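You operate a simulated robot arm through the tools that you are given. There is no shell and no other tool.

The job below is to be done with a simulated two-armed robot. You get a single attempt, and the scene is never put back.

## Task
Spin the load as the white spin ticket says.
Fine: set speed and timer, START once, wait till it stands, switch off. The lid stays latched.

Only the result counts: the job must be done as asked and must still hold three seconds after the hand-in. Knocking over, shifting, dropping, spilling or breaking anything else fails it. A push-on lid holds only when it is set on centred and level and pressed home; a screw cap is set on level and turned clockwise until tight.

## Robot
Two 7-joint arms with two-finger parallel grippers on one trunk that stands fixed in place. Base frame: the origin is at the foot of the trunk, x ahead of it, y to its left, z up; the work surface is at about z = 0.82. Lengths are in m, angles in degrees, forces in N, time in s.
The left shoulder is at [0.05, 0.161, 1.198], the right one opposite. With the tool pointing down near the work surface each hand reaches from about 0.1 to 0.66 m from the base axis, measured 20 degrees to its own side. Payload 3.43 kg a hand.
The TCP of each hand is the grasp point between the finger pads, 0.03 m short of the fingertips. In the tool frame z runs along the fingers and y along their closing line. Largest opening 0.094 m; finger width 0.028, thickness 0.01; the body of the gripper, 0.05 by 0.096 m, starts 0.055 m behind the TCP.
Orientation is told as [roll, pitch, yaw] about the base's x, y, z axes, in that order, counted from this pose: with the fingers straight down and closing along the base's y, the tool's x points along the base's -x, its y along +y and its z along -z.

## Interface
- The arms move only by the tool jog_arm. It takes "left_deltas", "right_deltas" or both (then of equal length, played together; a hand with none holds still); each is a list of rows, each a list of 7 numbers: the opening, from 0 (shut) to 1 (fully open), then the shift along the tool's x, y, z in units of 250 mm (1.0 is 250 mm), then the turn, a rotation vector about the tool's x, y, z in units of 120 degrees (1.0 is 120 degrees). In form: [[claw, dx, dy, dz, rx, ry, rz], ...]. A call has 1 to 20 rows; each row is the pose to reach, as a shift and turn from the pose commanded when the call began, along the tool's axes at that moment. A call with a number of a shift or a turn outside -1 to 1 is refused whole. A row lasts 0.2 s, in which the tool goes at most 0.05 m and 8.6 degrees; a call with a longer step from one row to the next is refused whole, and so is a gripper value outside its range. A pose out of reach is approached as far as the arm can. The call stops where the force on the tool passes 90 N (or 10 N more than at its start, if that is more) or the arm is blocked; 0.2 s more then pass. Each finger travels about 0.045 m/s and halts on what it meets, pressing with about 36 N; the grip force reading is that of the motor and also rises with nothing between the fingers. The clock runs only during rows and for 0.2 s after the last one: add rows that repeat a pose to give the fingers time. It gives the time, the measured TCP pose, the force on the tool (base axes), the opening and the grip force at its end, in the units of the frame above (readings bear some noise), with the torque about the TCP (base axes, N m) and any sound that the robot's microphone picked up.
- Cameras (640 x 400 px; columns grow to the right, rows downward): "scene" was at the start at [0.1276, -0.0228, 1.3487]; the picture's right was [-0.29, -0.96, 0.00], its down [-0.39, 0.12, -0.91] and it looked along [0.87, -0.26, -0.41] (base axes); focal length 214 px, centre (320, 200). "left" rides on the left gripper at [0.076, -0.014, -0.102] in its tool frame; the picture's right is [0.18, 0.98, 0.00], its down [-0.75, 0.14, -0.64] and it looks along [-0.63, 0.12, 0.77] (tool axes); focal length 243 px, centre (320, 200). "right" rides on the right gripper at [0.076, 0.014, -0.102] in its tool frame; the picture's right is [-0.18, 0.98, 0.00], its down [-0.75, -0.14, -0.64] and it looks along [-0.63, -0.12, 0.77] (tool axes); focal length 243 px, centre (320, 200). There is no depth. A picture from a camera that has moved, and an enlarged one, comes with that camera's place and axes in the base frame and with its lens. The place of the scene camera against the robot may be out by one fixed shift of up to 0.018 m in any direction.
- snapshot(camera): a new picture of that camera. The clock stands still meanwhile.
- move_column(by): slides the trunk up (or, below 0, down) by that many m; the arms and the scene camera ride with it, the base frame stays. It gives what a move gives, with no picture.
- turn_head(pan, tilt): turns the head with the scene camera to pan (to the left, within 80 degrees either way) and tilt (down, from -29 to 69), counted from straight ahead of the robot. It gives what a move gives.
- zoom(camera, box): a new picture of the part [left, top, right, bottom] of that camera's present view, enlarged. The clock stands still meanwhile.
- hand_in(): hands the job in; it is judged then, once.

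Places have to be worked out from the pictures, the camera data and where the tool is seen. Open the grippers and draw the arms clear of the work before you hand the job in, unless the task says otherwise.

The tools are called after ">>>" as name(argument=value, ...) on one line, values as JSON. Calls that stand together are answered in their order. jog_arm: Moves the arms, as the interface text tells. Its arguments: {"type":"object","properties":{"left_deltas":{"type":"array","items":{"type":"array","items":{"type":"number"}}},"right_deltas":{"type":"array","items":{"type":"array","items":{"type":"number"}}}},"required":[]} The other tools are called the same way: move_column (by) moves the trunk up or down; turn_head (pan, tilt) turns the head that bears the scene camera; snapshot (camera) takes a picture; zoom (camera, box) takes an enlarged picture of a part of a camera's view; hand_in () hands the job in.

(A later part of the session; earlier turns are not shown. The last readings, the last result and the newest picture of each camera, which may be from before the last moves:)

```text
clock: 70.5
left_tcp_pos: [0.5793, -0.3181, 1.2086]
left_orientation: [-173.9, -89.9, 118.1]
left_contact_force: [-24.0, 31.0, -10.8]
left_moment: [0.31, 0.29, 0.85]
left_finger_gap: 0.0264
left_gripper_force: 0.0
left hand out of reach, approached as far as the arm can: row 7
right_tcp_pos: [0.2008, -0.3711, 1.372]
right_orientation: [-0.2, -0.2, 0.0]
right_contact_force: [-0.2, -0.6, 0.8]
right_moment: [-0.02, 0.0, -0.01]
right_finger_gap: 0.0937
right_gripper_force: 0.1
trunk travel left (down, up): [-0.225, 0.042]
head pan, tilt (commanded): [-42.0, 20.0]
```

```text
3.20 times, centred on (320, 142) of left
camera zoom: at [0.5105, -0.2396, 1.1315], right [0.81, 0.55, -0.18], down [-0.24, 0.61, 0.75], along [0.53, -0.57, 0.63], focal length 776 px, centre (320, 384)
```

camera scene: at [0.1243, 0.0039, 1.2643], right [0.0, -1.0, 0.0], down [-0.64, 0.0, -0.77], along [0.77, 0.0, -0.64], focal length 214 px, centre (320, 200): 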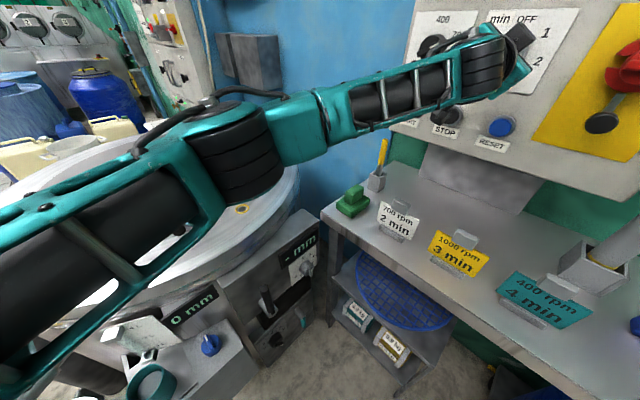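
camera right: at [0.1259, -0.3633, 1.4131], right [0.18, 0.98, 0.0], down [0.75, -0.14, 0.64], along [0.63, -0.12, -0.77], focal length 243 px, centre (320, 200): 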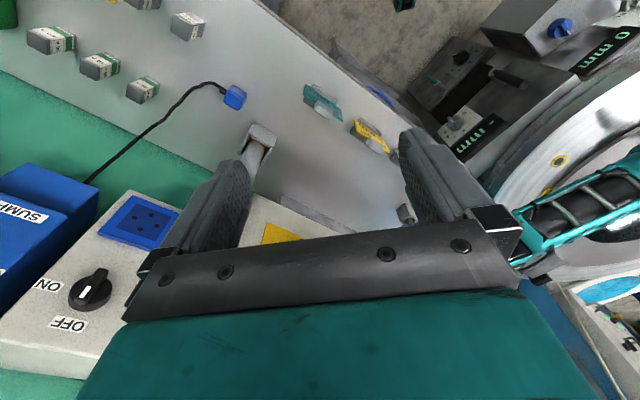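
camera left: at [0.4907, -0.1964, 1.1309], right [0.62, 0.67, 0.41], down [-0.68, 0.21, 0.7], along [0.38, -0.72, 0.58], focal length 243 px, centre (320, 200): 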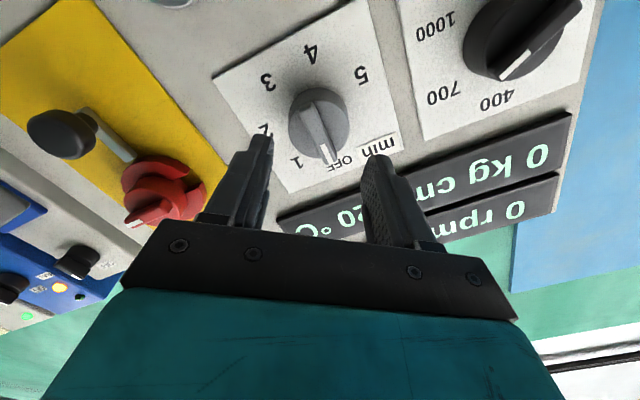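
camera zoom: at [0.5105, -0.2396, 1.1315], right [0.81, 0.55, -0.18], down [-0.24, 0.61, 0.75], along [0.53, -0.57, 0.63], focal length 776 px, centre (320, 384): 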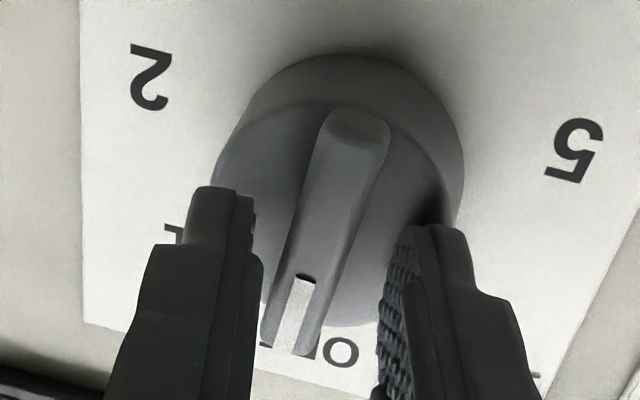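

The deeper finger touches the disc with about 39 N and the other is beside the bar, so the depth is right. I close the fingers and check whether the gap stops at the bar's thickness.

>>> jog_arm(left_deltas=[[0.2, 0, 0, 0, 0, 0, 0], [0.1, 0, 0, 0, 0, 0, 0], [0, 0, 0, 0, 0, 0, 0], [0, 0, 0, 0, 0, 0, 0], [0, 0, 0, 0, 0, 0, 0]])

>>> zoom(camera="left", box=[220, 80, 420, 205])

```text
clock: 71.7
left_tcp_pos: [0.5813, -0.3183, 1.2105]
left_orientation: [-171.9, -89.7, 115.9]
left_contact_force: [-14.1, 25.7, -3.7]
left_moment: [-0.22, -0.29, 0.5]
left_finger_gap: 0.0133
left_gripper_force: 45.8
right_tcp_pos: [0.2022, -0.3727, 1.3733]
right_orientation: [-0.2, -0.1, 0.0]
right_contact_force: [-0.1, 0.0, 0.1]
right_moment: [0.0, -0.02, -0.01]
right_finger_gap: 0.0938
right_gripper_force: 0.0
trunk travel left (down, up): [-0.225, 0.042]
head pan, tilt (commanded): [-42.0, 20.0]
```

```text
3.20 times, centred on (320, 142) of left
camera zoom: at [0.5107, -0.2408, 1.1325], right [0.81, 0.55, -0.18], down [-0.24, 0.61, 0.75], along [0.53, -0.57, 0.63], focal length 776 px, centre (320, 384)
```

zoom: 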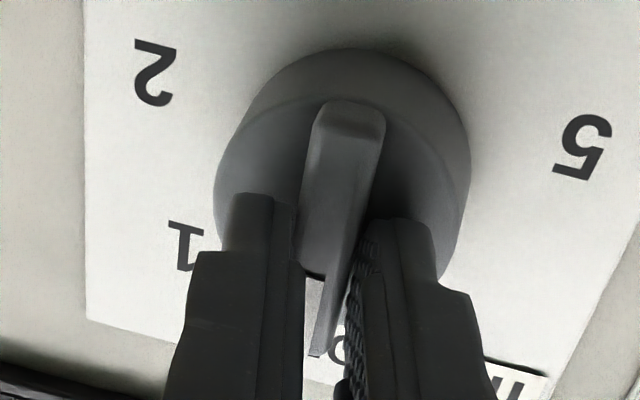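

The bar is held (gap 13.3 mm, 46 N). I turn the hand 101° clockwise, easing the TCP 5 mm down onto the knob axis as it goes.

>>> jog_arm(left_deltas=[[0, 0.002, 0, 0, 0, 0, 0.053], [0, 0.004, 0, 0, 0, 0, 0.105], [0, 0.006, 0, 0, 0, 0, 0.158], [0, 0.008, 0, 0, 0, 0, 0.21], [0, 0.01, 0, 0, 0, 0, 0.263], [0, 0.012, 0, 0, 0, 0, 0.316], [0, 0.014, 0, 0, 0, 0, 0.368], [0, 0.016, 0, 0, 0, 0, 0.421]])

>>> zoom(camera="left", box=[180, 60, 460, 235])

>>> zoom(camera="scene", box=[200, 130, 340, 217])

```text
clock: 73.5
left_tcp_pos: [0.5774, -0.3197, 1.2075]
left_orientation: [90.4, -39.2, -146.3]
left_contact_force: [-15.1, 10.0, 21.3]
left_moment: [-0.21, -0.07, 0.84]
left_finger_gap: 0.0127
left_gripper_force: 44.7
left hand out of reach, approached as far as the arm can: row 8
right_tcp_pos: [0.1994, -0.3739, 1.3729]
right_orientation: [-0.3, -0.3, 0.0]
right_contact_force: [-0.4, 0.3, 0.3]
right_moment: [0.03, -0.04, -0.01]
right_finger_gap: 0.0941
right_gripper_force: 0.2
trunk travel left (down, up): [-0.225, 0.042]
head pan, tilt (commanded): [-42.0, 20.0]
```

```text
2.29 times, centred on (320, 148) of left
camera zoom: at [0.5617, -0.2064, 1.1469], right [0.63, 0.43, 0.65], down [-0.77, 0.26, 0.58], along [0.08, -0.86, 0.49], focal length 555 px, centre (320, 320)
```

zoom: 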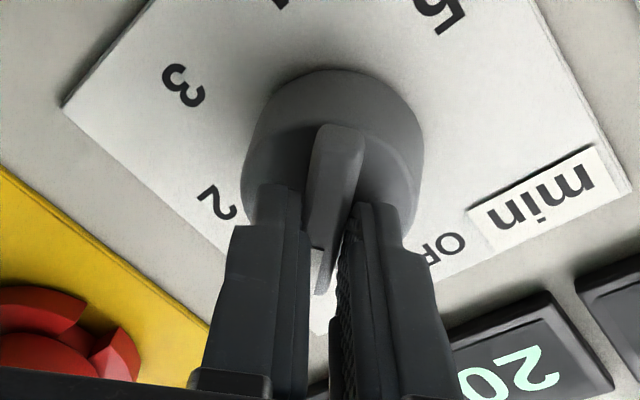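

```text
4.57 times, centred on (270, 174) of scene
camera zoom: at [0.104, -0.0555, 1.3565], right [-0.67, -0.74, 0.0], down [-0.25, 0.23, -0.94], along [0.7, -0.63, -0.34], focal length 980 px, centre (549, 321)
```

zoom: 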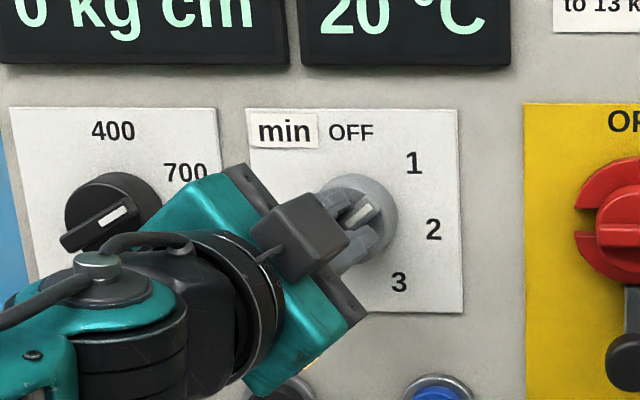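

It is turning as wanted and now points at 1. I continue the remaining 51°.

>>> jog_arm(left_deltas=[[0, 0.001, -0.001, 0, 0, 0, 0.053], [0, 0.002, -0.002, 0, 0, 0, 0.105], [0, 0.003, -0.003, 0, 0, 0, 0.158], [0, 0.004, -0.005, 0, 0, 0, 0.21], [0, 0.005, -0.006, 0, 0, 0, 0.263], [0, 0.006, -0.007, 0, 0, 0, 0.316], [0, 0.007, -0.008, 0, 0, 0, 0.368], [0, 0.008, -0.009, 0, 0, 0, 0.421], [0, 0.008, -0.009, 0, 0, 0, 0.421]])

>>> zoom(camera="left", box=[180, 60, 460, 235])

>>> zoom(camera="scene", box=[200, 130, 340, 217])

```text
clock: 75.5
left_tcp_pos: [0.5774, -0.3196, 1.2039]
left_orientation: [90.4, 11.3, -145.8]
left_contact_force: [-9.9, 0.8, 26.0]
left_moment: [-0.17, -0.05, -0.82]
left_finger_gap: 0.012
left_gripper_force: 45.0
right_tcp_pos: [0.1986, -0.3753, 1.3718]
right_orientation: [-0.1, -0.2, 0.1]
right_contact_force: [0.1, 0.3, 0.0]
right_moment: [0.02, -0.02, 0.04]
right_finger_gap: 0.0938
right_gripper_force: 0.1
trunk travel left (down, up): [-0.225, 0.042]
head pan, tilt (commanded): [-42.0, 20.0]
```

```text
2.29 times, centred on (320, 148) of left
camera zoom: at [0.5846, -0.191, 1.2041], right [-0.01, 0.0, 1.0], down [-0.99, 0.1, -0.01], along [-0.1, -0.99, 0.0], focal length 555 px, centre (320, 320)
```

zoom: 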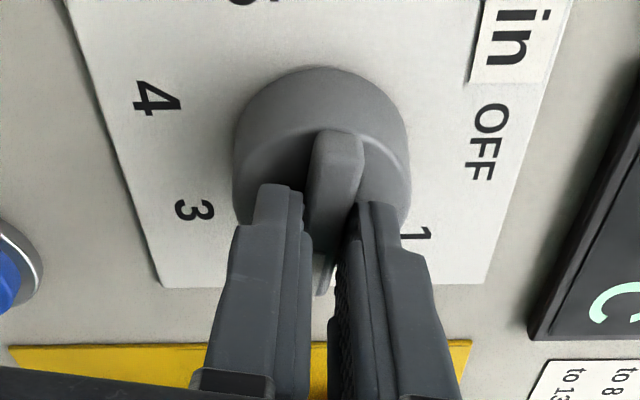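

```text
4.57 times, centred on (270, 174) of scene
camera zoom: at [0.1043, -0.0569, 1.3563], right [-0.67, -0.74, 0.0], down [-0.25, 0.23, -0.94], along [0.7, -0.63, -0.34], focal length 980 px, centre (549, 321)
```

zoom: 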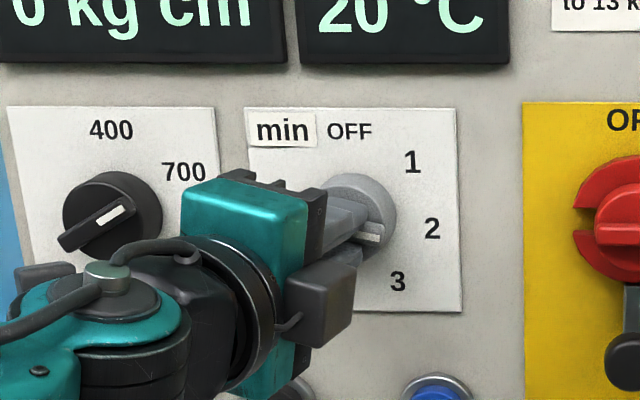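

The white mark now points at 2. I open the fingers and back straight off along the tool.

>>> jog_arm(left_deltas=[[0.15, 0, 0, 0, 0, 0, 0], [0.3, 0, 0, 0, 0, 0, 0], [0.4, 0, 0, 0, 0, 0, 0], [0.4, 0, 0, -0.04, 0, 0, 0], [0.4, 0, 0, -0.1, 0, 0, 0], [0.4, 0, 0, -0.18, 0, 0, 0], [0.4, 0, 0, -0.28, 0, 0, 0], [0.4, 0, 0, -0.38, 0, 0, 0], [0.4, 0, 0, -0.38, 0, 0, 0]])

>>> snapshot(camera="left")

>>> zoom(camera="scene", box=[190, 130, 310, 205])

```text
clock: 77.5
left_tcp_pos: [0.5276, -0.2427, 1.2012]
left_orientation: [90.0, 11.0, -146.0]
left_contact_force: [0.5, -0.1, 0.0]
left_moment: [0.0, -0.02, 0.02]
left_finger_gap: 0.0376
left_gripper_force: 0.0
right_tcp_pos: [0.2037, -0.3772, 1.3705]
right_orientation: [0.0, 0.0, 0.0]
right_contact_force: [-0.6, 0.2, 0.1]
right_moment: [0.01, 0.02, -0.01]
right_finger_gap: 0.0939
right_gripper_force: 0.0
trunk travel left (down, up): [-0.225, 0.042]
head pan, tilt (commanded): [-42.0, 20.0]
```

```text
taken
camera left: at [0.5353, -0.1131, 1.2006], right [-0.01, 0.0, 1.0], down [-0.99, 0.1, -0.01], along [-0.1, -0.99, -0.01], focal length 243 px, centre (320, 200)
```

left: 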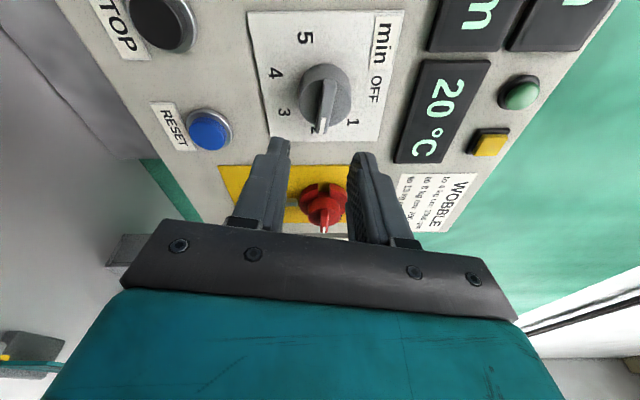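

```text
5.33 times, centred on (250, 168) of scene
camera zoom: at [0.1086, -0.0585, 1.3557], right [-0.67, -0.74, 0.0], down [-0.25, 0.23, -0.94], along [0.7, -0.63, -0.34], focal length 1144 px, centre (693, 373)
```

zoom: 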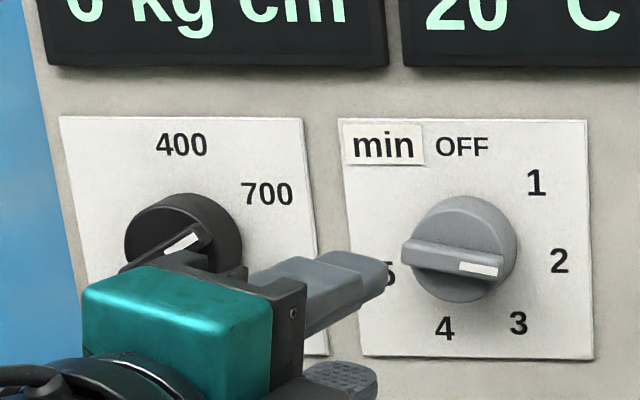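

The timer stands at 2 (bar measured at about 99°) and the speed at 700. Next is START, roughly at h = 0.313, z = 1.08; I zoom to check it and the yellow-handled tool standing just below it.

>>> zoom(camera="scene", box=[170, 190, 310, 310])

```text
3.33 times, centred on (240, 250) of scene
camera zoom: at [0.1086, -0.0585, 1.3557], right [-0.67, -0.74, 0.0], down [-0.25, 0.23, -0.94], along [0.7, -0.63, -0.34], focal length 715 px, centre (587, 33)
```

zoom: 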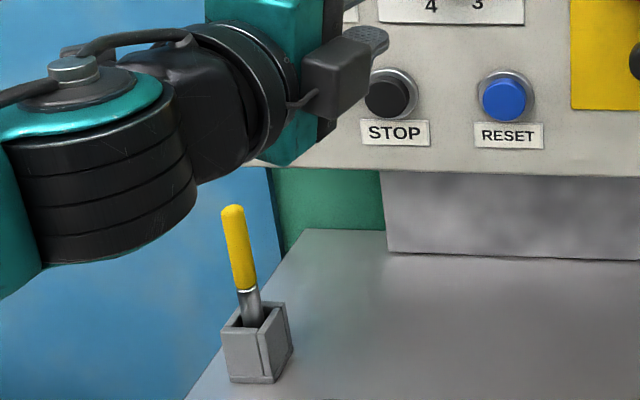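

START is at about (h 0.313, z 1.08) and the yellow handle's top is at about z = 1.00 just below, so I will press START with the hand pitched down about 25° to stay well above it. First I roll the hand back to level, close the fingers and slide left in front of START.

>>> jog_arm(left_deltas=[[0.4, 0.01, 0, -0.06, 0, 0, -0.05], [0.4, 0.03, -0.005, -0.1, 0, 0, -0.11], [0.3, 0.07, -0.012, -0.14, 0, 0, -0.17], [0.2, 0.11, -0.02, -0.18, 0, 0, -0.23], [0.1, 0.15, -0.03, -0.2, 0, 0, -0.3], [0, 0.19, -0.04, -0.21, 0, 0, -0.37], [0, 0.23, -0.05, -0.22, 0, 0, -0.44], [0, 0.27, -0.055, -0.223, 0, 0, -0.51], [0, 0.31, -0.06, -0.223, 0, 0, -0.58], [0, 0.35, -0.07, -0.223, 0, 0, -0.65], [0, 0.38, -0.075, -0.223, 0, 0, -0.72], [0, 0.41, -0.08, -0.223, 0, 0, -0.78], [0, 0.425, -0.083, -0.223, 0, 0, -0.842], [0, 0.425, -0.083, -0.223, 0, 0, -0.842]])

>>> snapshot(camera="left")

>>> snapshot(camera="scene")

```text
clock: 80.5
left_tcp_pos: [0.5856, -0.1356, 1.1985]
left_orientation: [-72.8, -89.9, 17.0]
left_contact_force: [-0.3, -0.5, -0.5]
left_moment: [0.0, 0.0, 0.03]
left_finger_gap: 0.0
left_gripper_force: 33.3
right_tcp_pos: [0.2037, -0.3769, 1.3711]
right_orientation: [0.0, 0.0, 0.0]
right_contact_force: [0.2, 0.2, 0.2]
right_moment: [0.0, 0.01, 0.03]
right_finger_gap: 0.094
right_gripper_force: 0.1
trunk travel left (down, up): [-0.225, 0.042]
head pan, tilt (commanded): [-42.0, 20.0]
```

```text
taken
camera left: at [0.5166, -0.0586, 1.122], right [0.81, 0.55, -0.19], down [-0.24, 0.61, 0.75], along [0.53, -0.57, 0.63], focal length 243 px, centre (320, 200)
```

left: 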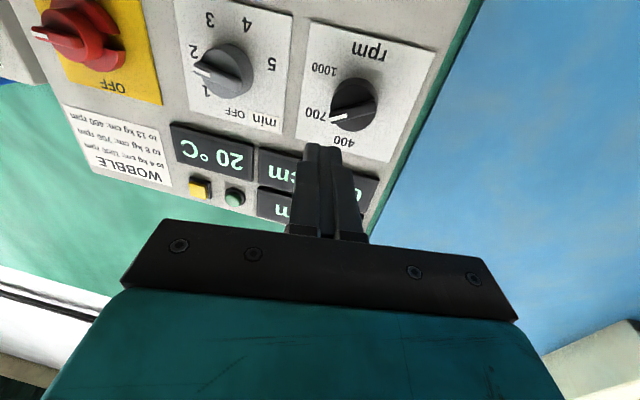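

```text
taken
camera scene: at [0.1085, -0.0583, 1.3557], right [-0.67, -0.74, 0.0], down [-0.25, 0.23, -0.94], along [0.7, -0.63, -0.34], focal length 214 px, centre (320, 200)
```

scene: 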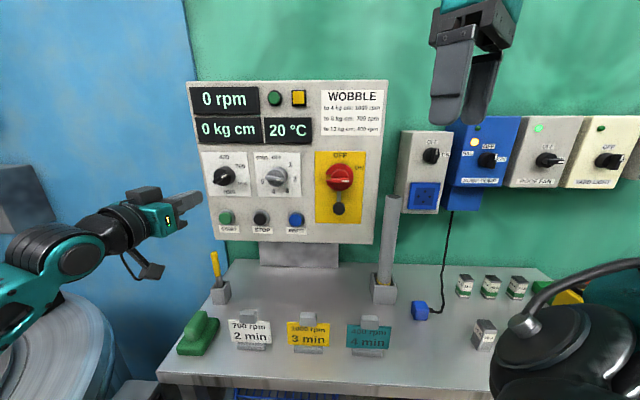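

The hand is clear with fingers shut. I pitch it down 25°, square the yaw, and lower it to z ≈ 1.14 in front of START for a look.

>>> jog_arm(left_deltas=[[0, 0, 0.017, 0, -0.0213, 0.0415, -0.0047], [0, 0.04, 0.035, 0.03, -0.0426, 0.083, -0.0094], [0, 0.09, 0.052, 0.06, -0.064, 0.1244, -0.0142], [0, 0.14, 0.07, 0.1, -0.0853, 0.166, -0.0189], [0, 0.19, 0.087, 0.144, -0.1066, 0.2074, -0.0236], [0, 0.234, 0.087, 0.144, -0.1066, 0.2074, -0.0236], [0, 0.234, 0.087, 0.144, -0.1066, 0.2074, -0.0236]])

>>> snapshot(camera="left")

>>> zoom(camera="scene", box=[150, 170, 310, 290])

```text
clock: 82.1
left_tcp_pos: [0.6263, -0.1534, 1.1427]
left_orientation: [0.1, -64.9, -42.9]
left_contact_force: [-0.2, 0.3, -0.2]
left_moment: [0.06, 0.01, -0.02]
left_finger_gap: 0.0
left_gripper_force: 33.0
right_tcp_pos: [0.2046, -0.377, 1.3714]
right_orientation: [0.0, 0.0, 0.1]
right_contact_force: [-0.4, 0.3, 0.7]
right_moment: [-0.01, 0.03, 0.02]
right_finger_gap: 0.094
right_gripper_force: 0.1
trunk travel left (down, up): [-0.225, 0.042]
head pan, tilt (commanded): [-42.0, 20.0]
```

```text
taken
camera left: at [0.5246, -0.079, 1.1152], right [0.61, 0.77, -0.17], down [-0.1, 0.28, 0.95], along [0.79, -0.57, 0.25], focal length 243 px, centre (320, 200)
```

left: 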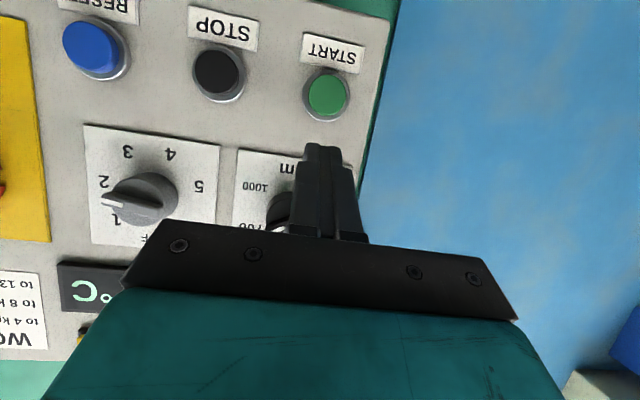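

```text
3.33 times, centred on (230, 230) of scene
camera zoom: at [0.1084, -0.0584, 1.3557], right [-0.67, -0.74, 0.0], down [-0.25, 0.23, -0.94], along [0.7, -0.63, -0.34], focal length 715 px, centre (620, 100)
```

zoom: 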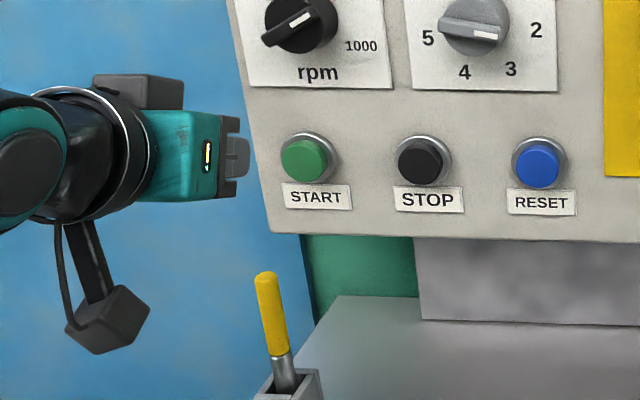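

START is at about h = 0.319, z = 1.077; with the hand pitched, the upper edge of the closed tips leads, at TCP height. I move to 30–40 mm in front of the button at that height.

>>> jog_arm(left_deltas=[[0, 0.03, 0.003, 0.06, 0, 0, 0], [0, 0.06, 0.006, 0.12, 0, 0, 0], [0, 0.09, 0.009, 0.18, 0, 0, 0], [0, 0.12, 0.012, 0.24, 0, 0, 0], [0, 0.149, 0.016, 0.302, 0, 0, 0], [0, 0.149, 0.016, 0.302, 0, 0, 0]])

>>> snapshot(camera="left")

>>> zoom(camera="scene", box=[150, 170, 310, 290])

```text
clock: 83.5
left_tcp_pos: [0.6668, -0.1882, 1.076]
left_orientation: [-0.1, -65.0, -42.9]
left_contact_force: [-0.3, -0.4, -0.8]
left_moment: [-0.03, 0.04, 0.0]
left_finger_gap: 0.0001
left_gripper_force: 32.9
right_tcp_pos: [0.2029, -0.3764, 1.3717]
right_orientation: [-0.1, 0.0, 0.0]
right_contact_force: [-0.5, -0.4, -0.8]
right_moment: [-0.05, 0.02, 0.02]
right_finger_gap: 0.094
right_gripper_force: 0.2
trunk travel left (down, up): [-0.225, 0.042]
head pan, tilt (commanded): [-42.0, 20.0]
```

```text
taken
camera left: at [0.5646, -0.1119, 1.0501], right [0.61, 0.77, -0.17], down [-0.1, 0.28, 0.95], along [0.78, -0.57, 0.25], focal length 243 px, centre (320, 200)
```

left: 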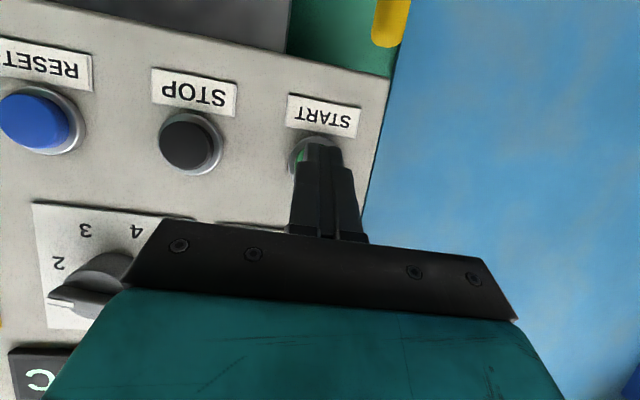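

```text
3.33 times, centred on (230, 230) of scene
camera zoom: at [0.1085, -0.0582, 1.3558], right [-0.67, -0.74, 0.0], down [-0.25, 0.23, -0.94], along [0.7, -0.63, -0.34], focal length 715 px, centre (620, 100)
```

zoom: 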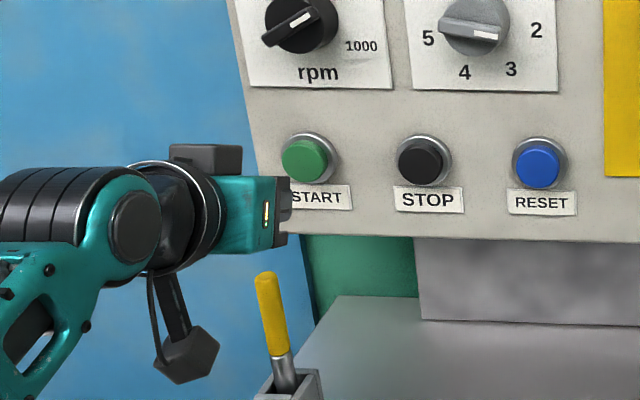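

The tips line up with START. I move 22 mm forward along the panel normal, just short of the button, then press in small steps.

>>> jog_arm(left_deltas=[[0, -0.012, 0, 0.027, 0, 0, 0], [0, -0.025, 0, 0.054, 0, 0, 0], [0, -0.037, 0, 0.08, 0, 0, 0], [0, -0.037, 0, 0.08, 0, 0, 0]])

>>> zoom(camera="scene", box=[180, 190, 280, 260])

>>> zoom(camera="left", box=[240, 80, 400, 200])

```text
clock: 84.5
left_tcp_pos: [0.6825, -0.2014, 1.0741]
left_orientation: [0.0, -65.0, -42.7]
left_contact_force: [-0.2, -0.4, -0.9]
left_moment: [0.02, 0.03, -0.01]
left_finger_gap: 0.0
left_gripper_force: 33.1
right_tcp_pos: [0.2037, -0.3764, 1.3708]
right_orientation: [0.0, 0.0, 0.0]
right_contact_force: [0.5, 0.0, 0.2]
right_moment: [-0.01, 0.01, -0.01]
right_finger_gap: 0.0943
right_gripper_force: 0.0
trunk travel left (down, up): [-0.225, 0.042]
head pan, tilt (commanded): [-42.0, 20.0]
```

```text
5.71 times, centred on (230, 225) of scene
camera zoom: at [0.1085, -0.0584, 1.3557], right [-0.67, -0.74, 0.0], down [-0.25, 0.23, -0.94], along [0.7, -0.63, -0.34], focal length 1226 px, centre (834, 57)
```

zoom: 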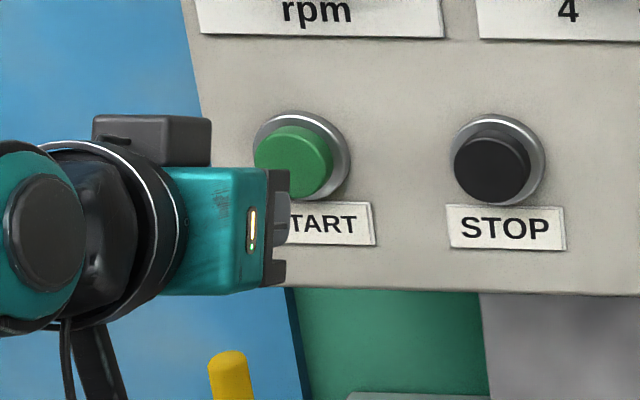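

```text
3.33 times, centred on (320, 140) of left
camera zoom: at [0.581, -0.126, 1.0483], right [0.61, 0.77, -0.17], down [-0.1, 0.28, 0.95], along [0.79, -0.57, 0.25], focal length 809 px, centre (320, 400)
```

zoom: 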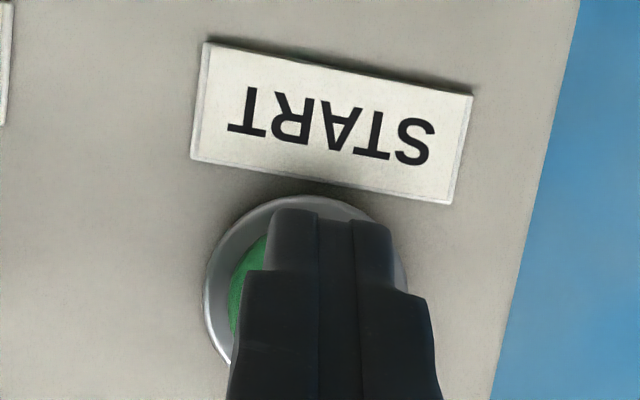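

The leading edge would land a little below the button's centre, so I raise 6 mm and ease forward another 12 mm, watching the force.

>>> jog_arm(left_deltas=[[0, -0.022, 0, -0.01, 0, 0, 0], [0, -0.027, 0, 0.001, 0, 0, 0], [0, -0.032, 0, 0.012, 0, 0, 0], [0, -0.037, 0, 0.023, 0, 0, 0], [0, -0.042, 0, 0.034, 0, 0, 0]])

```text
clock: 85.7
left_tcp_pos: [0.6846, -0.2028, 1.0807]
left_orientation: [-0.1, -65.0, -43.0]
left_contact_force: [-0.2, 0.2, -0.2]
left_moment: [0.01, 0.02, 0.02]
left_finger_gap: 0.0001
left_gripper_force: 32.7
left hand out of reach, approached as far as the arm can: row 2, 3, 4, 5
right_tcp_pos: [0.2024, -0.3761, 1.3714]
right_orientation: [0.1, 0.0, 0.0]
right_contact_force: [-0.5, 0.4, 0.3]
right_moment: [-0.02, -0.02, 0.0]
right_finger_gap: 0.0941
right_gripper_force: 0.0
trunk travel left (down, up): [-0.225, 0.042]
head pan, tilt (commanded): [-42.0, 20.0]
```

At this pitch the arm runs out just short of the button. A level hand with the shoulder lowered to the same height should reach further, so I back off, level the hand and rise.

>>> jog_arm(left_deltas=[[0, 0.03, 0, -0.08, 0, 0, 0], [0, 0.03, 0, -0.16, 0, 0, 0], [0, 0, 0, -0.24, 0, -0.04, 0], [0, -0.07, 0, -0.3, 0, -0.08, 0], [0, -0.14, 0, -0.35, 0, -0.12, 0], [0, -0.22, 0, -0.4, 0, -0.165, 0], [0, -0.308, 0, -0.447, 0, -0.208, 0], [0, -0.308, 0, -0.447, 0, -0.208, 0]])

>>> jog_arm(left_deltas=[[0, 0, 0, 0, 0, 0, 0.07], [0, 0, 0, 0, 0, 0, 0.14], [0, 0, 0, 0, 0, 0, 0.21], [0, 0, 0, 0, 0, 0, 0.28], [0, 0, 0, 0, 0, 0, 0.35], [0, 0, 0, 0, 0, 0, 0.42], [0, 0, 0, 0, 0, 0, 0.49], [0, 0, 0, 0, 0, 0, 0.56], [0, 0, 0, 0, 0, 0, 0.63], [0, 0, 0, 0, 0, 0, 0.7], [0, 0, 0, 0, 0, 0, 0.75], [0, 0, 0, 0, 0, 0, 0.75]])

>>> move_column(by=-0.118)

>>> snapshot(camera="left")

>>> snapshot(camera="scene")

```text
clock: 87.5
left_tcp_pos: [0.6334, -0.1567, 1.1984]
left_orientation: [-77.5, -90.1, 34.5]
left_contact_force: [0.3, 0.4, 0.3]
left_moment: [-0.02, 0.02, 0.0]
left_finger_gap: 0.0
left_gripper_force: 32.5
right_tcp_pos: [0.2037, -0.3771, 1.3707]
right_orientation: [0.1, 0.0, 0.0]
right_contact_force: [-0.5, 0.4, -1.2]
right_moment: [0.01, 0.01, -0.03]
right_finger_gap: 0.0942
right_gripper_force: 0.1
trunk travel left (down, up): [-0.225, 0.042]
head pan, tilt (commanded): [-42.0, 20.0]
```

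```text
clock: 90.1
left_tcp_pos: [0.6346, -0.158, 1.1984]
left_orientation: [90.0, 0.1, -132.9]
left_contact_force: [0.0, -0.7, 0.1]
left_moment: [0.04, 0.03, 0.0]
left_finger_gap: 0.0
left_gripper_force: 32.3
right_tcp_pos: [0.2032, -0.3756, 1.3713]
right_orientation: [0.0, 0.0, -0.1]
right_contact_force: [0.3, 0.0, 0.2]
right_moment: [0.0, -0.01, 0.02]
right_finger_gap: 0.0942
right_gripper_force: 0.1
trunk travel left (down, up): [-0.225, 0.042]
head pan, tilt (commanded): [-42.0, 20.0]
```

```text
clock: 91.6
left_tcp_pos: [0.6335, -0.158, 1.0804]
left_orientation: [89.9, 0.0, -132.9]
left_contact_force: [-0.2, 0.2, -0.5]
left_moment: [0.03, -0.02, -0.01]
left_finger_gap: 0.0
left_gripper_force: 33.1
right_tcp_pos: [0.2038, -0.3767, 1.2525]
right_orientation: [0.0, 0.0, -0.2]
right_contact_force: [1.1, 0.3, -0.2]
right_moment: [0.03, -0.02, -0.01]
right_finger_gap: 0.0944
right_gripper_force: 0.0
trunk travel left (down, up): [-0.107, 0.16]
head pan, tilt (commanded): [-42.0, 20.0]
```

```text
taken
camera left: at [0.6101, -0.031, 1.0654], right [0.13, 0.13, 0.98], down [-0.98, -0.11, 0.14], along [0.13, -0.98, 0.12], focal length 243 px, centre (320, 200)
```

left: 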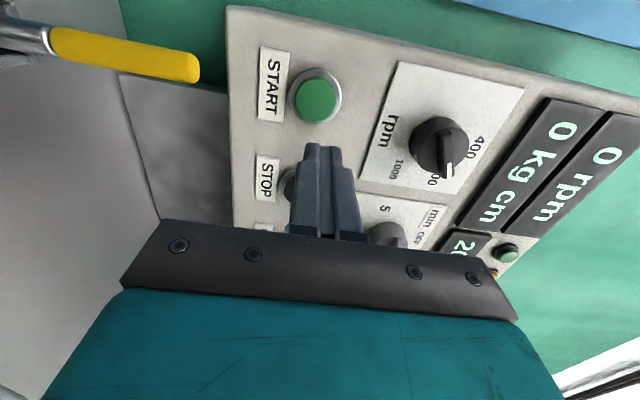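

```text
taken
camera scene: at [0.1084, -0.0583, 1.2378], right [-0.67, -0.74, 0.0], down [-0.25, 0.23, -0.94], along [0.7, -0.63, -0.34], focal length 214 px, centre (320, 200)
```

scene: 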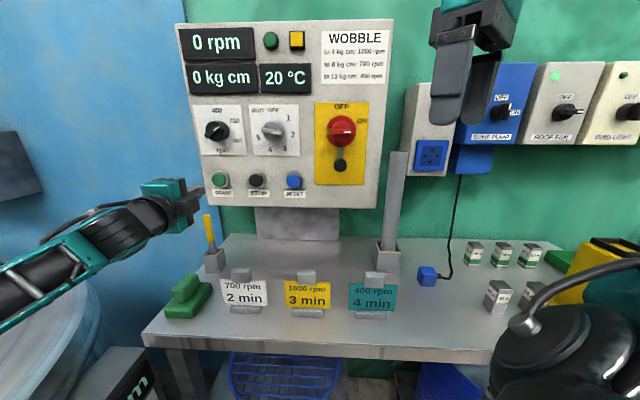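

From this side view START comes out at about n = 0.695 (cap front), h = 0.321, z = 1.074. I advance the level hand to put the tips about 10 mm in front of the cap, to see whether the reach suffices.

>>> jog_arm(left_deltas=[[0, 0.009, -0.01, 0.06, 0, 0, 0], [0, 0.018, -0.02, 0.12, 0, 0, 0], [0, 0.018, -0.02, 0.18, 0, 0, 0], [0, 0.018, -0.02, 0.23, 0, 0, 0], [0, 0.018, -0.02, 0.27, 0, 0, 0], [0, 0.018, -0.02, 0.3, 0, 0, 0], [0, 0.018, -0.02, 0.32, 0, 0, 0], [0, 0.018, -0.02, 0.336, 0, 0, 0]])

>>> zoom(camera="left", box=[220, 60, 420, 210])

>>> zoom(camera="scene", box=[150, 140, 310, 260])

```text
clock: 93.4
left_tcp_pos: [0.6973, -0.2115, 1.0774]
left_orientation: [90.0, 0.0, -132.9]
left_contact_force: [-0.8, -0.6, 0.2]
left_moment: [0.0, -0.01, -0.03]
left_finger_gap: 0.0002
left_gripper_force: 33.2
right_tcp_pos: [0.2038, -0.3772, 1.2526]
right_orientation: [0.1, 0.0, -0.1]
right_contact_force: [-0.8, 0.5, 0.5]
right_moment: [-0.03, 0.02, 0.02]
right_finger_gap: 0.0938
right_gripper_force: 0.1
trunk travel left (down, up): [-0.107, 0.16]
head pan, tilt (commanded): [-42.0, 20.0]
```

```text
2.67 times, centred on (320, 135) of left
camera zoom: at [0.6742, -0.0856, 1.0613], right [0.13, 0.13, 0.98], down [-0.98, -0.11, 0.14], along [0.13, -0.98, 0.12], focal length 647 px, centre (320, 373)
```

zoom: 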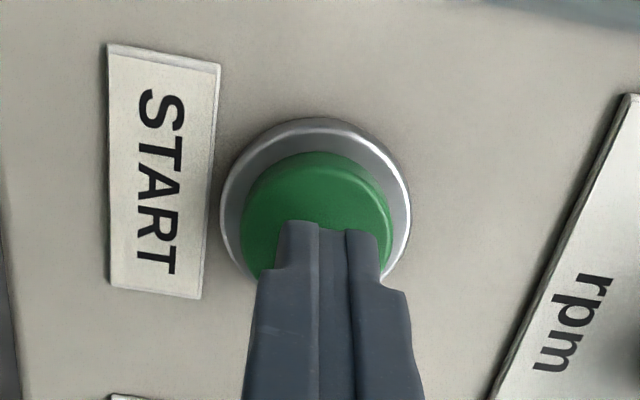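

```text
3.33 times, centred on (230, 200) of scene
camera zoom: at [0.1085, -0.0584, 1.2377], right [-0.67, -0.74, 0.0], down [-0.25, 0.23, -0.94], along [0.7, -0.63, -0.34], focal length 715 px, centre (620, 200)
```

zoom: 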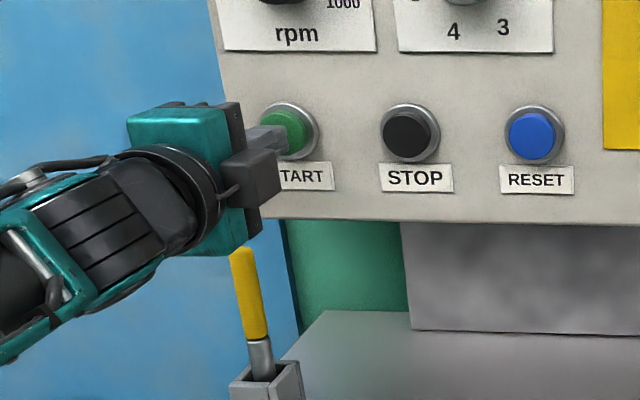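

Reach is fine here: TCP n = 0.654, h = 0.321, tips about 10 mm from the cap and centred on it. I press forward in 2.5 mm steps and watch force and sound.

>>> jog_arm(left_deltas=[[0, 0, 0, 0.01, 0, 0, 0], [0, 0, 0, 0.02, 0, 0, 0], [0, 0, 0, 0.03, 0, 0, 0], [0, 0, 0, 0.035, 0, 0, 0]])

>>> zoom(camera="scene", box=[150, 20, 310, 220])

```text
clock: 94.4
left_tcp_pos: [0.6999, -0.214, 1.0765]
left_orientation: [89.9, 0.0, -133.0]
left_contact_force: [0.3, -1.0, 0.5]
left_moment: [-0.01, -0.03, -0.02]
left_finger_gap: 0.0001
left_gripper_force: 32.9
left hand out of reach, approached as far as the arm can: row 3, 4
right_tcp_pos: [0.2034, -0.3776, 1.2524]
right_orientation: [-0.1, 0.1, 0.0]
right_contact_force: [-0.3, -0.2, 0.1]
right_moment: [0.0, 0.02, 0.03]
right_finger_gap: 0.094
right_gripper_force: 0.0
trunk travel left (down, up): [-0.107, 0.16]
head pan, tilt (commanded): [-42.0, 20.0]
```

```text
2.00 times, centred on (230, 120) of scene
camera zoom: at [0.1085, -0.0583, 1.2377], right [-0.67, -0.74, 0.0], down [-0.25, 0.23, -0.94], along [0.7, -0.63, -0.34], focal length 429 px, centre (500, 360)
```

zoom: 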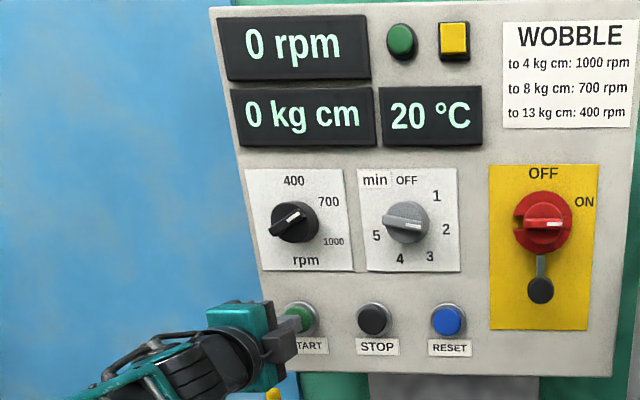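

No contact yet: the left arm is fully stretched about 8 mm short of the cap. The right arm has plenty of reach for a push-button (it need not face the panel squarely), so I withdraw the left arm and will press START with the right one.

>>> jog_arm(left_deltas=[[0, 0, 0, -0.08, 0, 0, 0], [0, 0, 0, -0.16, 0, 0, 0], [0, 0, 0, -0.24, 0, 0, 0], [0, 0, 0.04, -0.32, 0, 0, 0], [0, 0, 0.09, -0.4, 0, 0, 0], [0, 0, 0.14, -0.48, 0, 0, 0], [0, 0, 0.19, -0.56, 0, 0, 0], [0, 0, 0.24, -0.64, 0, 0, 0], [0, 0, 0.29, -0.72, 0, 0, 0], [0, 0, 0.34, -0.8, 0, 0, 0]])

>>> jog_arm(left_deltas=[[0, 0.02, 0.02, -0.07, 0, 0, -0.06], [0, 0.05, 0.04, -0.14, 0, 0, -0.12], [0, 0.08, 0.06, -0.21, 0, 0, -0.18], [0, 0.11, 0.08, -0.28, 0, 0, -0.24], [0, 0.14, 0.1, -0.35, 0, 0, -0.3], [0, 0.17, 0.1, -0.42, 0, 0, -0.36], [0, 0.2, 0.1, -0.49, 0, 0, -0.42], [0, 0.2, 0.1, -0.56, 0, 0, -0.48], [0, 0.2, 0.1, -0.63, 0, 0, -0.54], [0, 0.2, 0.1, -0.63, 0, 0, -0.6]])

>>> snapshot(camera="scene")

```text
clock: 96.6
left_tcp_pos: [0.5525, -0.0767, 1.1606]
left_orientation: [89.9, 0.0, -132.9]
left_contact_force: [-0.2, 0.0, 0.0]
left_moment: [0.01, -0.01, 0.03]
left_finger_gap: 0.0001
left_gripper_force: 32.9
right_tcp_pos: [0.2033, -0.3766, 1.253]
right_orientation: [0.0, 0.0, 0.0]
right_contact_force: [-0.7, -0.9, -1.0]
right_moment: [0.01, 0.01, -0.03]
right_finger_gap: 0.0941
right_gripper_force: 0.2
trunk travel left (down, up): [-0.107, 0.16]
head pan, tilt (commanded): [-42.0, 20.0]
```

```text
clock: 98.8
left_tcp_pos: [0.4728, 0.0662, 1.1856]
left_orientation: [89.8, -72.1, -132.8]
left_contact_force: [1.3, 0.7, -0.4]
left_moment: [-0.02, 0.05, -0.02]
left_finger_gap: 0.0
left_gripper_force: 33.1
right_tcp_pos: [0.2022, -0.3768, 1.2533]
right_orientation: [0.1, -0.1, 0.1]
right_contact_force: [0.0, -0.5, 0.1]
right_moment: [0.02, 0.0, 0.01]
right_finger_gap: 0.0938
right_gripper_force: 0.0
trunk travel left (down, up): [-0.107, 0.16]
head pan, tilt (commanded): [-42.0, 20.0]
```

```text
taken
camera scene: at [0.1085, -0.0583, 1.2377], right [-0.67, -0.74, 0.0], down [-0.25, 0.23, -0.94], along [0.7, -0.63, -0.34], focal length 214 px, centre (320, 200)
```

scene: 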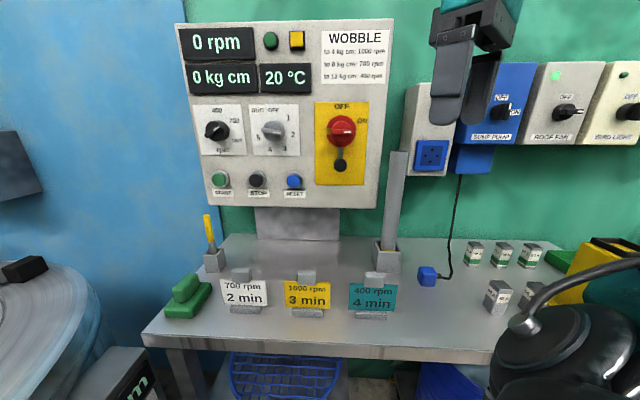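

The left arm is parked well clear. Now I swing the right hand level, pointing forward at yaw -20° with fingers shutting, to a staging point around (0.44, -0.25, 1.15).

>>> jog_arm(right_deltas=[[0.9, -0.08, 0.042, 0.034, 0.0109, -0.0618, 0.0109], [0.8, -0.16, 0.085, 0.068, 0.0218, -0.1236, 0.0218], [0.7, -0.24, 0.127, 0.103, 0.0327, -0.1855, 0.0327], [0.6, -0.32, 0.17, 0.137, 0.0436, -0.2473, 0.0436], [0.5, -0.4, 0.212, 0.172, 0.0545, -0.3091, 0.0545], [0.4, -0.48, 0.254, 0.206, 0.0654, -0.3709, 0.0654], [0.3, -0.56, 0.296, 0.24, 0.0762, -0.4327, 0.0762], [0.2, -0.64, 0.339, 0.275, 0.0871, -0.4945, 0.0871], [0.1, -0.72, 0.381, 0.309, 0.098, -0.5564, 0.098], [0, -0.8, 0.423, 0.343, 0.1089, -0.6182, 0.1089], [0, -0.88, 0.466, 0.378, 0.1198, -0.68, 0.1198], [0, -0.96, 0.508, 0.412, 0.1307, -0.7418, 0.1307], [0, -0.96, 0.508, 0.412, 0.1307, -0.7418, 0.1307]])

>>> snapshot(camera="scene")

>>> snapshot(camera="right")

```text
clock: 101.6
left_tcp_pos: [0.4739, 0.0663, 1.1868]
left_orientation: [89.9, -72.1, -132.8]
left_contact_force: [0.6, -0.5, -0.1]
left_moment: [0.0, -0.01, -0.03]
left_finger_gap: 0.0
left_gripper_force: 32.9
right_tcp_pos: [0.4465, -0.2489, 1.1517]
right_orientation: [172.7, -89.9, 167.4]
right_contact_force: [0.7, 0.5, -0.5]
right_moment: [0.03, 0.0, -0.01]
right_finger_gap: 0.0
right_gripper_force: 33.1
trunk travel left (down, up): [-0.107, 0.16]
head pan, tilt (commanded): [-42.0, 20.0]
```

```text
taken
camera scene: at [0.1086, -0.058, 1.2378], right [-0.67, -0.74, 0.0], down [-0.25, 0.23, -0.94], along [0.7, -0.63, -0.34], focal length 214 px, centre (320, 200)
```

scene: 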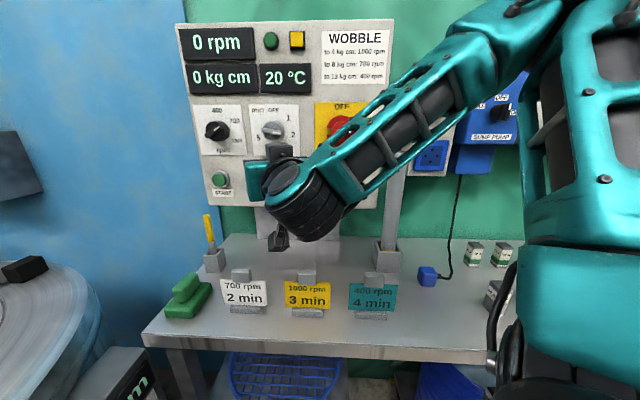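

```text
taken
camera right: at [0.3529, -0.2012, 1.076], right [0.33, 0.92, 0.18], down [-0.65, 0.09, 0.75], along [0.68, -0.37, 0.63], focal length 243 px, centre (320, 200)
```

right: 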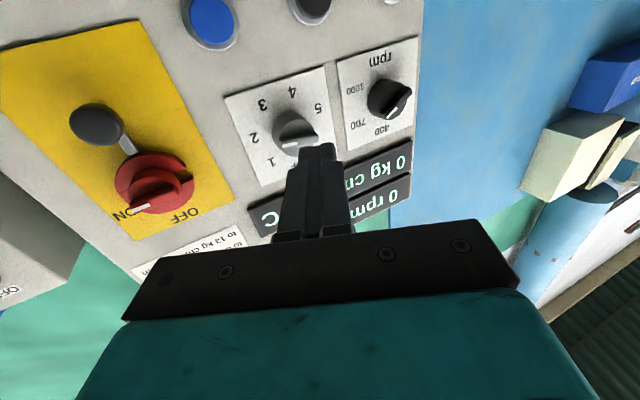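

The right arm takes this direction well. I move on to a staging point 0.12 m in front of START, at its height.

>>> jog_arm(right_deltas=[[0, 0.04, 0.06, 0.05, 0, 0, 0], [0, 0.08, 0.12, 0.11, 0, 0, 0], [0, 0.13, 0.18, 0.17, 0, 0, 0], [0, 0.18, 0.24, 0.24, 0, 0, 0], [0, 0.23, 0.3, 0.31, 0, 0, 0], [0, 0.28, 0.36, 0.38, 0, 0, 0], [0, 0.312, 0.42, 0.441, 0, 0, 0], [0, 0.312, 0.42, 0.441, 0, 0, 0]])

>>> snapshot(camera="right")

>>> snapshot(camera="scene")

```text
clock: 103.4
left_tcp_pos: [0.4729, 0.0663, 1.1848]
left_orientation: [89.7, -72.0, -132.6]
left_contact_force: [-0.1, 0.7, -0.4]
left_moment: [0.03, 0.0, -0.02]
left_finger_gap: 0.0001
left_gripper_force: 33.2
right_tcp_pos: [0.5817, -0.1956, 1.0793]
right_orientation: [-0.5, -89.8, -19.5]
right_contact_force: [0.4, 0.7, -1.0]
right_moment: [0.01, -0.01, 0.02]
right_finger_gap: 0.0001
right_gripper_force: 33.1
right hand out of reach, approached as far as the arm can: row 7, 8
trunk travel left (down, up): [-0.107, 0.16]
head pan, tilt (commanded): [-42.0, 20.0]
```

```text
taken
camera right: at [0.4886, -0.1482, 1.0042], right [0.34, 0.92, 0.18], down [-0.65, 0.09, 0.76], along [0.68, -0.37, 0.63], focal length 243 px, centre (320, 200)
```

right: 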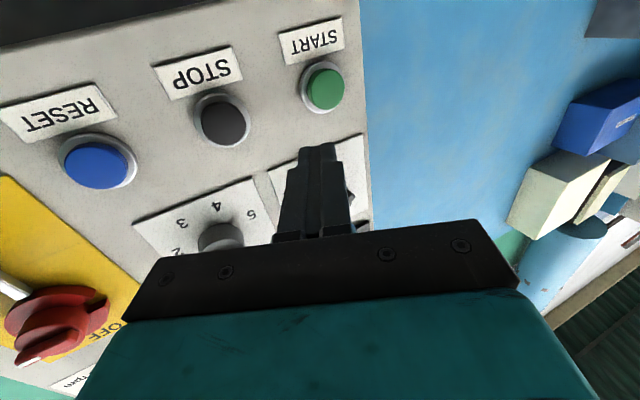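

```text
taken
camera scene: at [0.1086, -0.0583, 1.2377], right [-0.67, -0.74, 0.0], down [-0.25, 0.23, -0.94], along [0.7, -0.63, -0.34], focal length 214 px, centre (320, 200)
```

scene: 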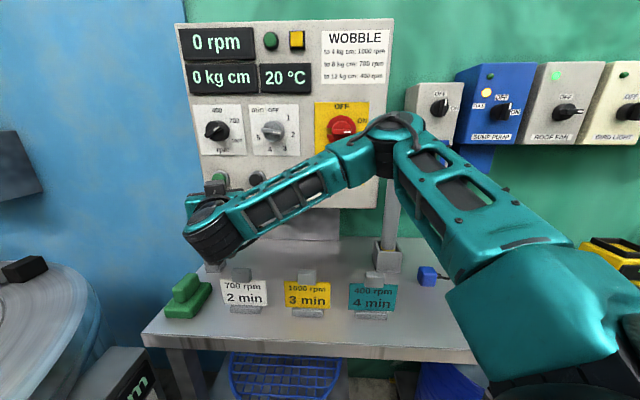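

The right arm is again at a wrist limit because it is folded here; further extended and at a shallower yaw it will be freer. I turn the hand to yaw -10° and move forward to about 25 mm in front of the START cap.

>>> jog_arm(right_deltas=[[0, 0, 0.01, 0.06, -0.02, 0, 0], [0, 0.005, 0.03, 0.13, -0.04, 0, 0], [0, 0.01, 0.05, 0.2, -0.06, 0, 0], [0, 0.015, 0.07, 0.27, -0.083, 0, 0], [0, 0.02, 0.09, 0.33, -0.083, 0, 0], [0, 0.02, 0.09, 0.388, -0.083, 0, 0], [0, 0.02, 0.09, 0.388, -0.083, 0, 0]])

>>> snapshot(camera="right")

>>> snapshot(camera="scene")

```text
clock: 105.0
left_tcp_pos: [0.4728, 0.067, 1.1861]
left_orientation: [89.8, -72.0, -132.9]
left_contact_force: [-0.3, -0.6, 0.2]
left_moment: [0.01, -0.01, 0.0]
left_finger_gap: 0.0
left_gripper_force: 32.7
right_tcp_pos: [0.6664, -0.2115, 1.111]
right_orientation: [-0.2, -88.2, -10.3]
right_contact_force: [0.1, 0.6, -0.1]
right_moment: [-0.01, 0.0, -0.02]
right_finger_gap: 0.0
right_gripper_force: 33.0
right hand out of reach, approached as far as the arm can: row 1, 2, 3, 4, 5, 6, 7
trunk travel left (down, up): [-0.107, 0.16]
head pan, tilt (commanded): [-42.0, 20.0]
```

```text
taken
camera right: at [0.5637, -0.1798, 1.0373], right [0.18, 0.97, 0.18], down [-0.63, -0.03, 0.77], along [0.75, -0.26, 0.61], focal length 243 px, centre (320, 200)
```

right: 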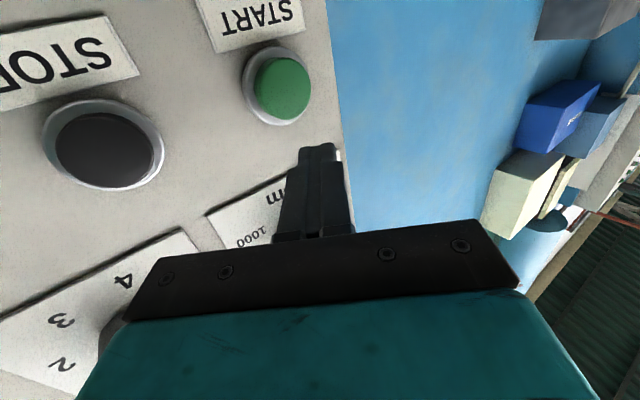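

```text
taken
camera scene: at [0.108, -0.0581, 1.2379], right [-0.67, -0.74, 0.0], down [-0.25, 0.23, -0.94], along [0.7, -0.63, -0.34], focal length 214 px, centre (320, 200)
```

scene: 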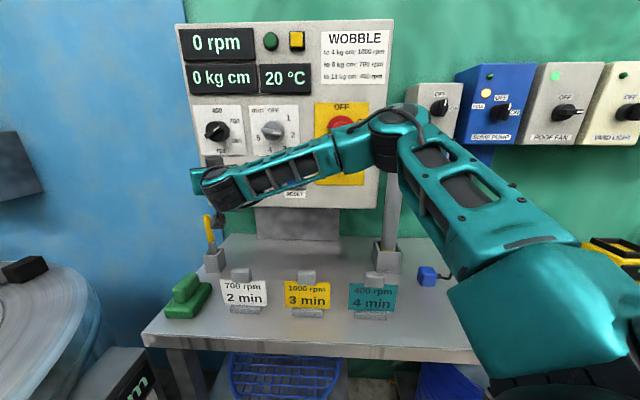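

The elbow-up right arm cannot get low relative to its shoulder, so lowering the trunk further should free it. I retreat the right hand 40 mm and raise the left hand 0.1 m first, then lower the trunk by 0.09 m.

>>> jog_arm(left_deltas=[[0, -0.08, 0.026, 0, 0, 0, 0], [0, -0.16, 0.052, 0, 0, 0, 0], [0, -0.24, 0.078, 0, 0, 0, 0], [0, -0.32, 0.104, 0, 0, 0, 0], [0, -0.38, 0.124, 0, 0, 0, 0]], right_deltas=[[0, 0, 0, -0.04, 0, 0, 0], [0, 0, 0, -0.08, 0, 0, 0], [0, 0, 0, -0.12, 0, 0, 0], [0, 0, 0, -0.16, 0, 0, 0], [0, 0, 0, -0.16, 0, 0, 0]])

>>> move_column(by=-0.09)

>>> snapshot(camera="scene")

```text
clock: 106.2
left_tcp_pos: [0.4717, 0.0673, 1.2859]
left_orientation: [89.7, -72.1, -132.7]
left_contact_force: [-0.2, 0.3, 0.4]
left_moment: [-0.02, -0.02, -0.02]
left_finger_gap: 0.0
left_gripper_force: 32.7
right_tcp_pos: [0.6243, -0.2072, 1.1133]
right_orientation: [11.5, -89.6, -21.6]
right_contact_force: [0.0, 0.4, -0.4]
right_moment: [0.05, 0.01, 0.0]
right_finger_gap: 0.0
right_gripper_force: 32.6
right hand out of reach, approached as far as the arm can: row 1, 2, 3
trunk travel left (down, up): [-0.107, 0.16]
head pan, tilt (commanded): [-42.0, 20.0]
```

```text
clock: 107.4
left_tcp_pos: [0.4693, 0.0698, 1.1982]
left_orientation: [90.2, -72.0, -133.0]
left_contact_force: [0.6, -0.7, 0.2]
left_moment: [0.0, 0.01, 0.0]
left_finger_gap: 0.0
left_gripper_force: 32.6
right_tcp_pos: [0.6243, -0.2046, 1.033]
right_orientation: [143.6, -89.3, -153.6]
right_contact_force: [11.4, 7.1, 36.9]
right_moment: [1.82, 2.98, -1.18]
right_finger_gap: 0.0
right_gripper_force: 33.3
trunk travel left (down, up): [-0.017, 0.25]
head pan, tilt (commanded): [-42.0, 20.0]
```

```text
taken
camera scene: at [0.1069, -0.0567, 1.1486], right [-0.67, -0.74, 0.0], down [-0.25, 0.23, -0.94], along [0.7, -0.63, -0.34], focal length 214 px, centre (320, 200)
```

scene: 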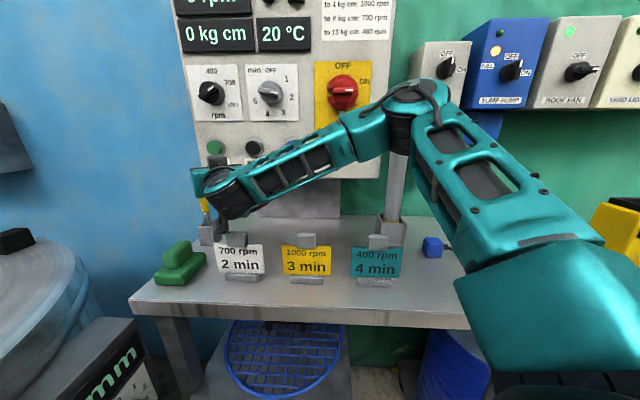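

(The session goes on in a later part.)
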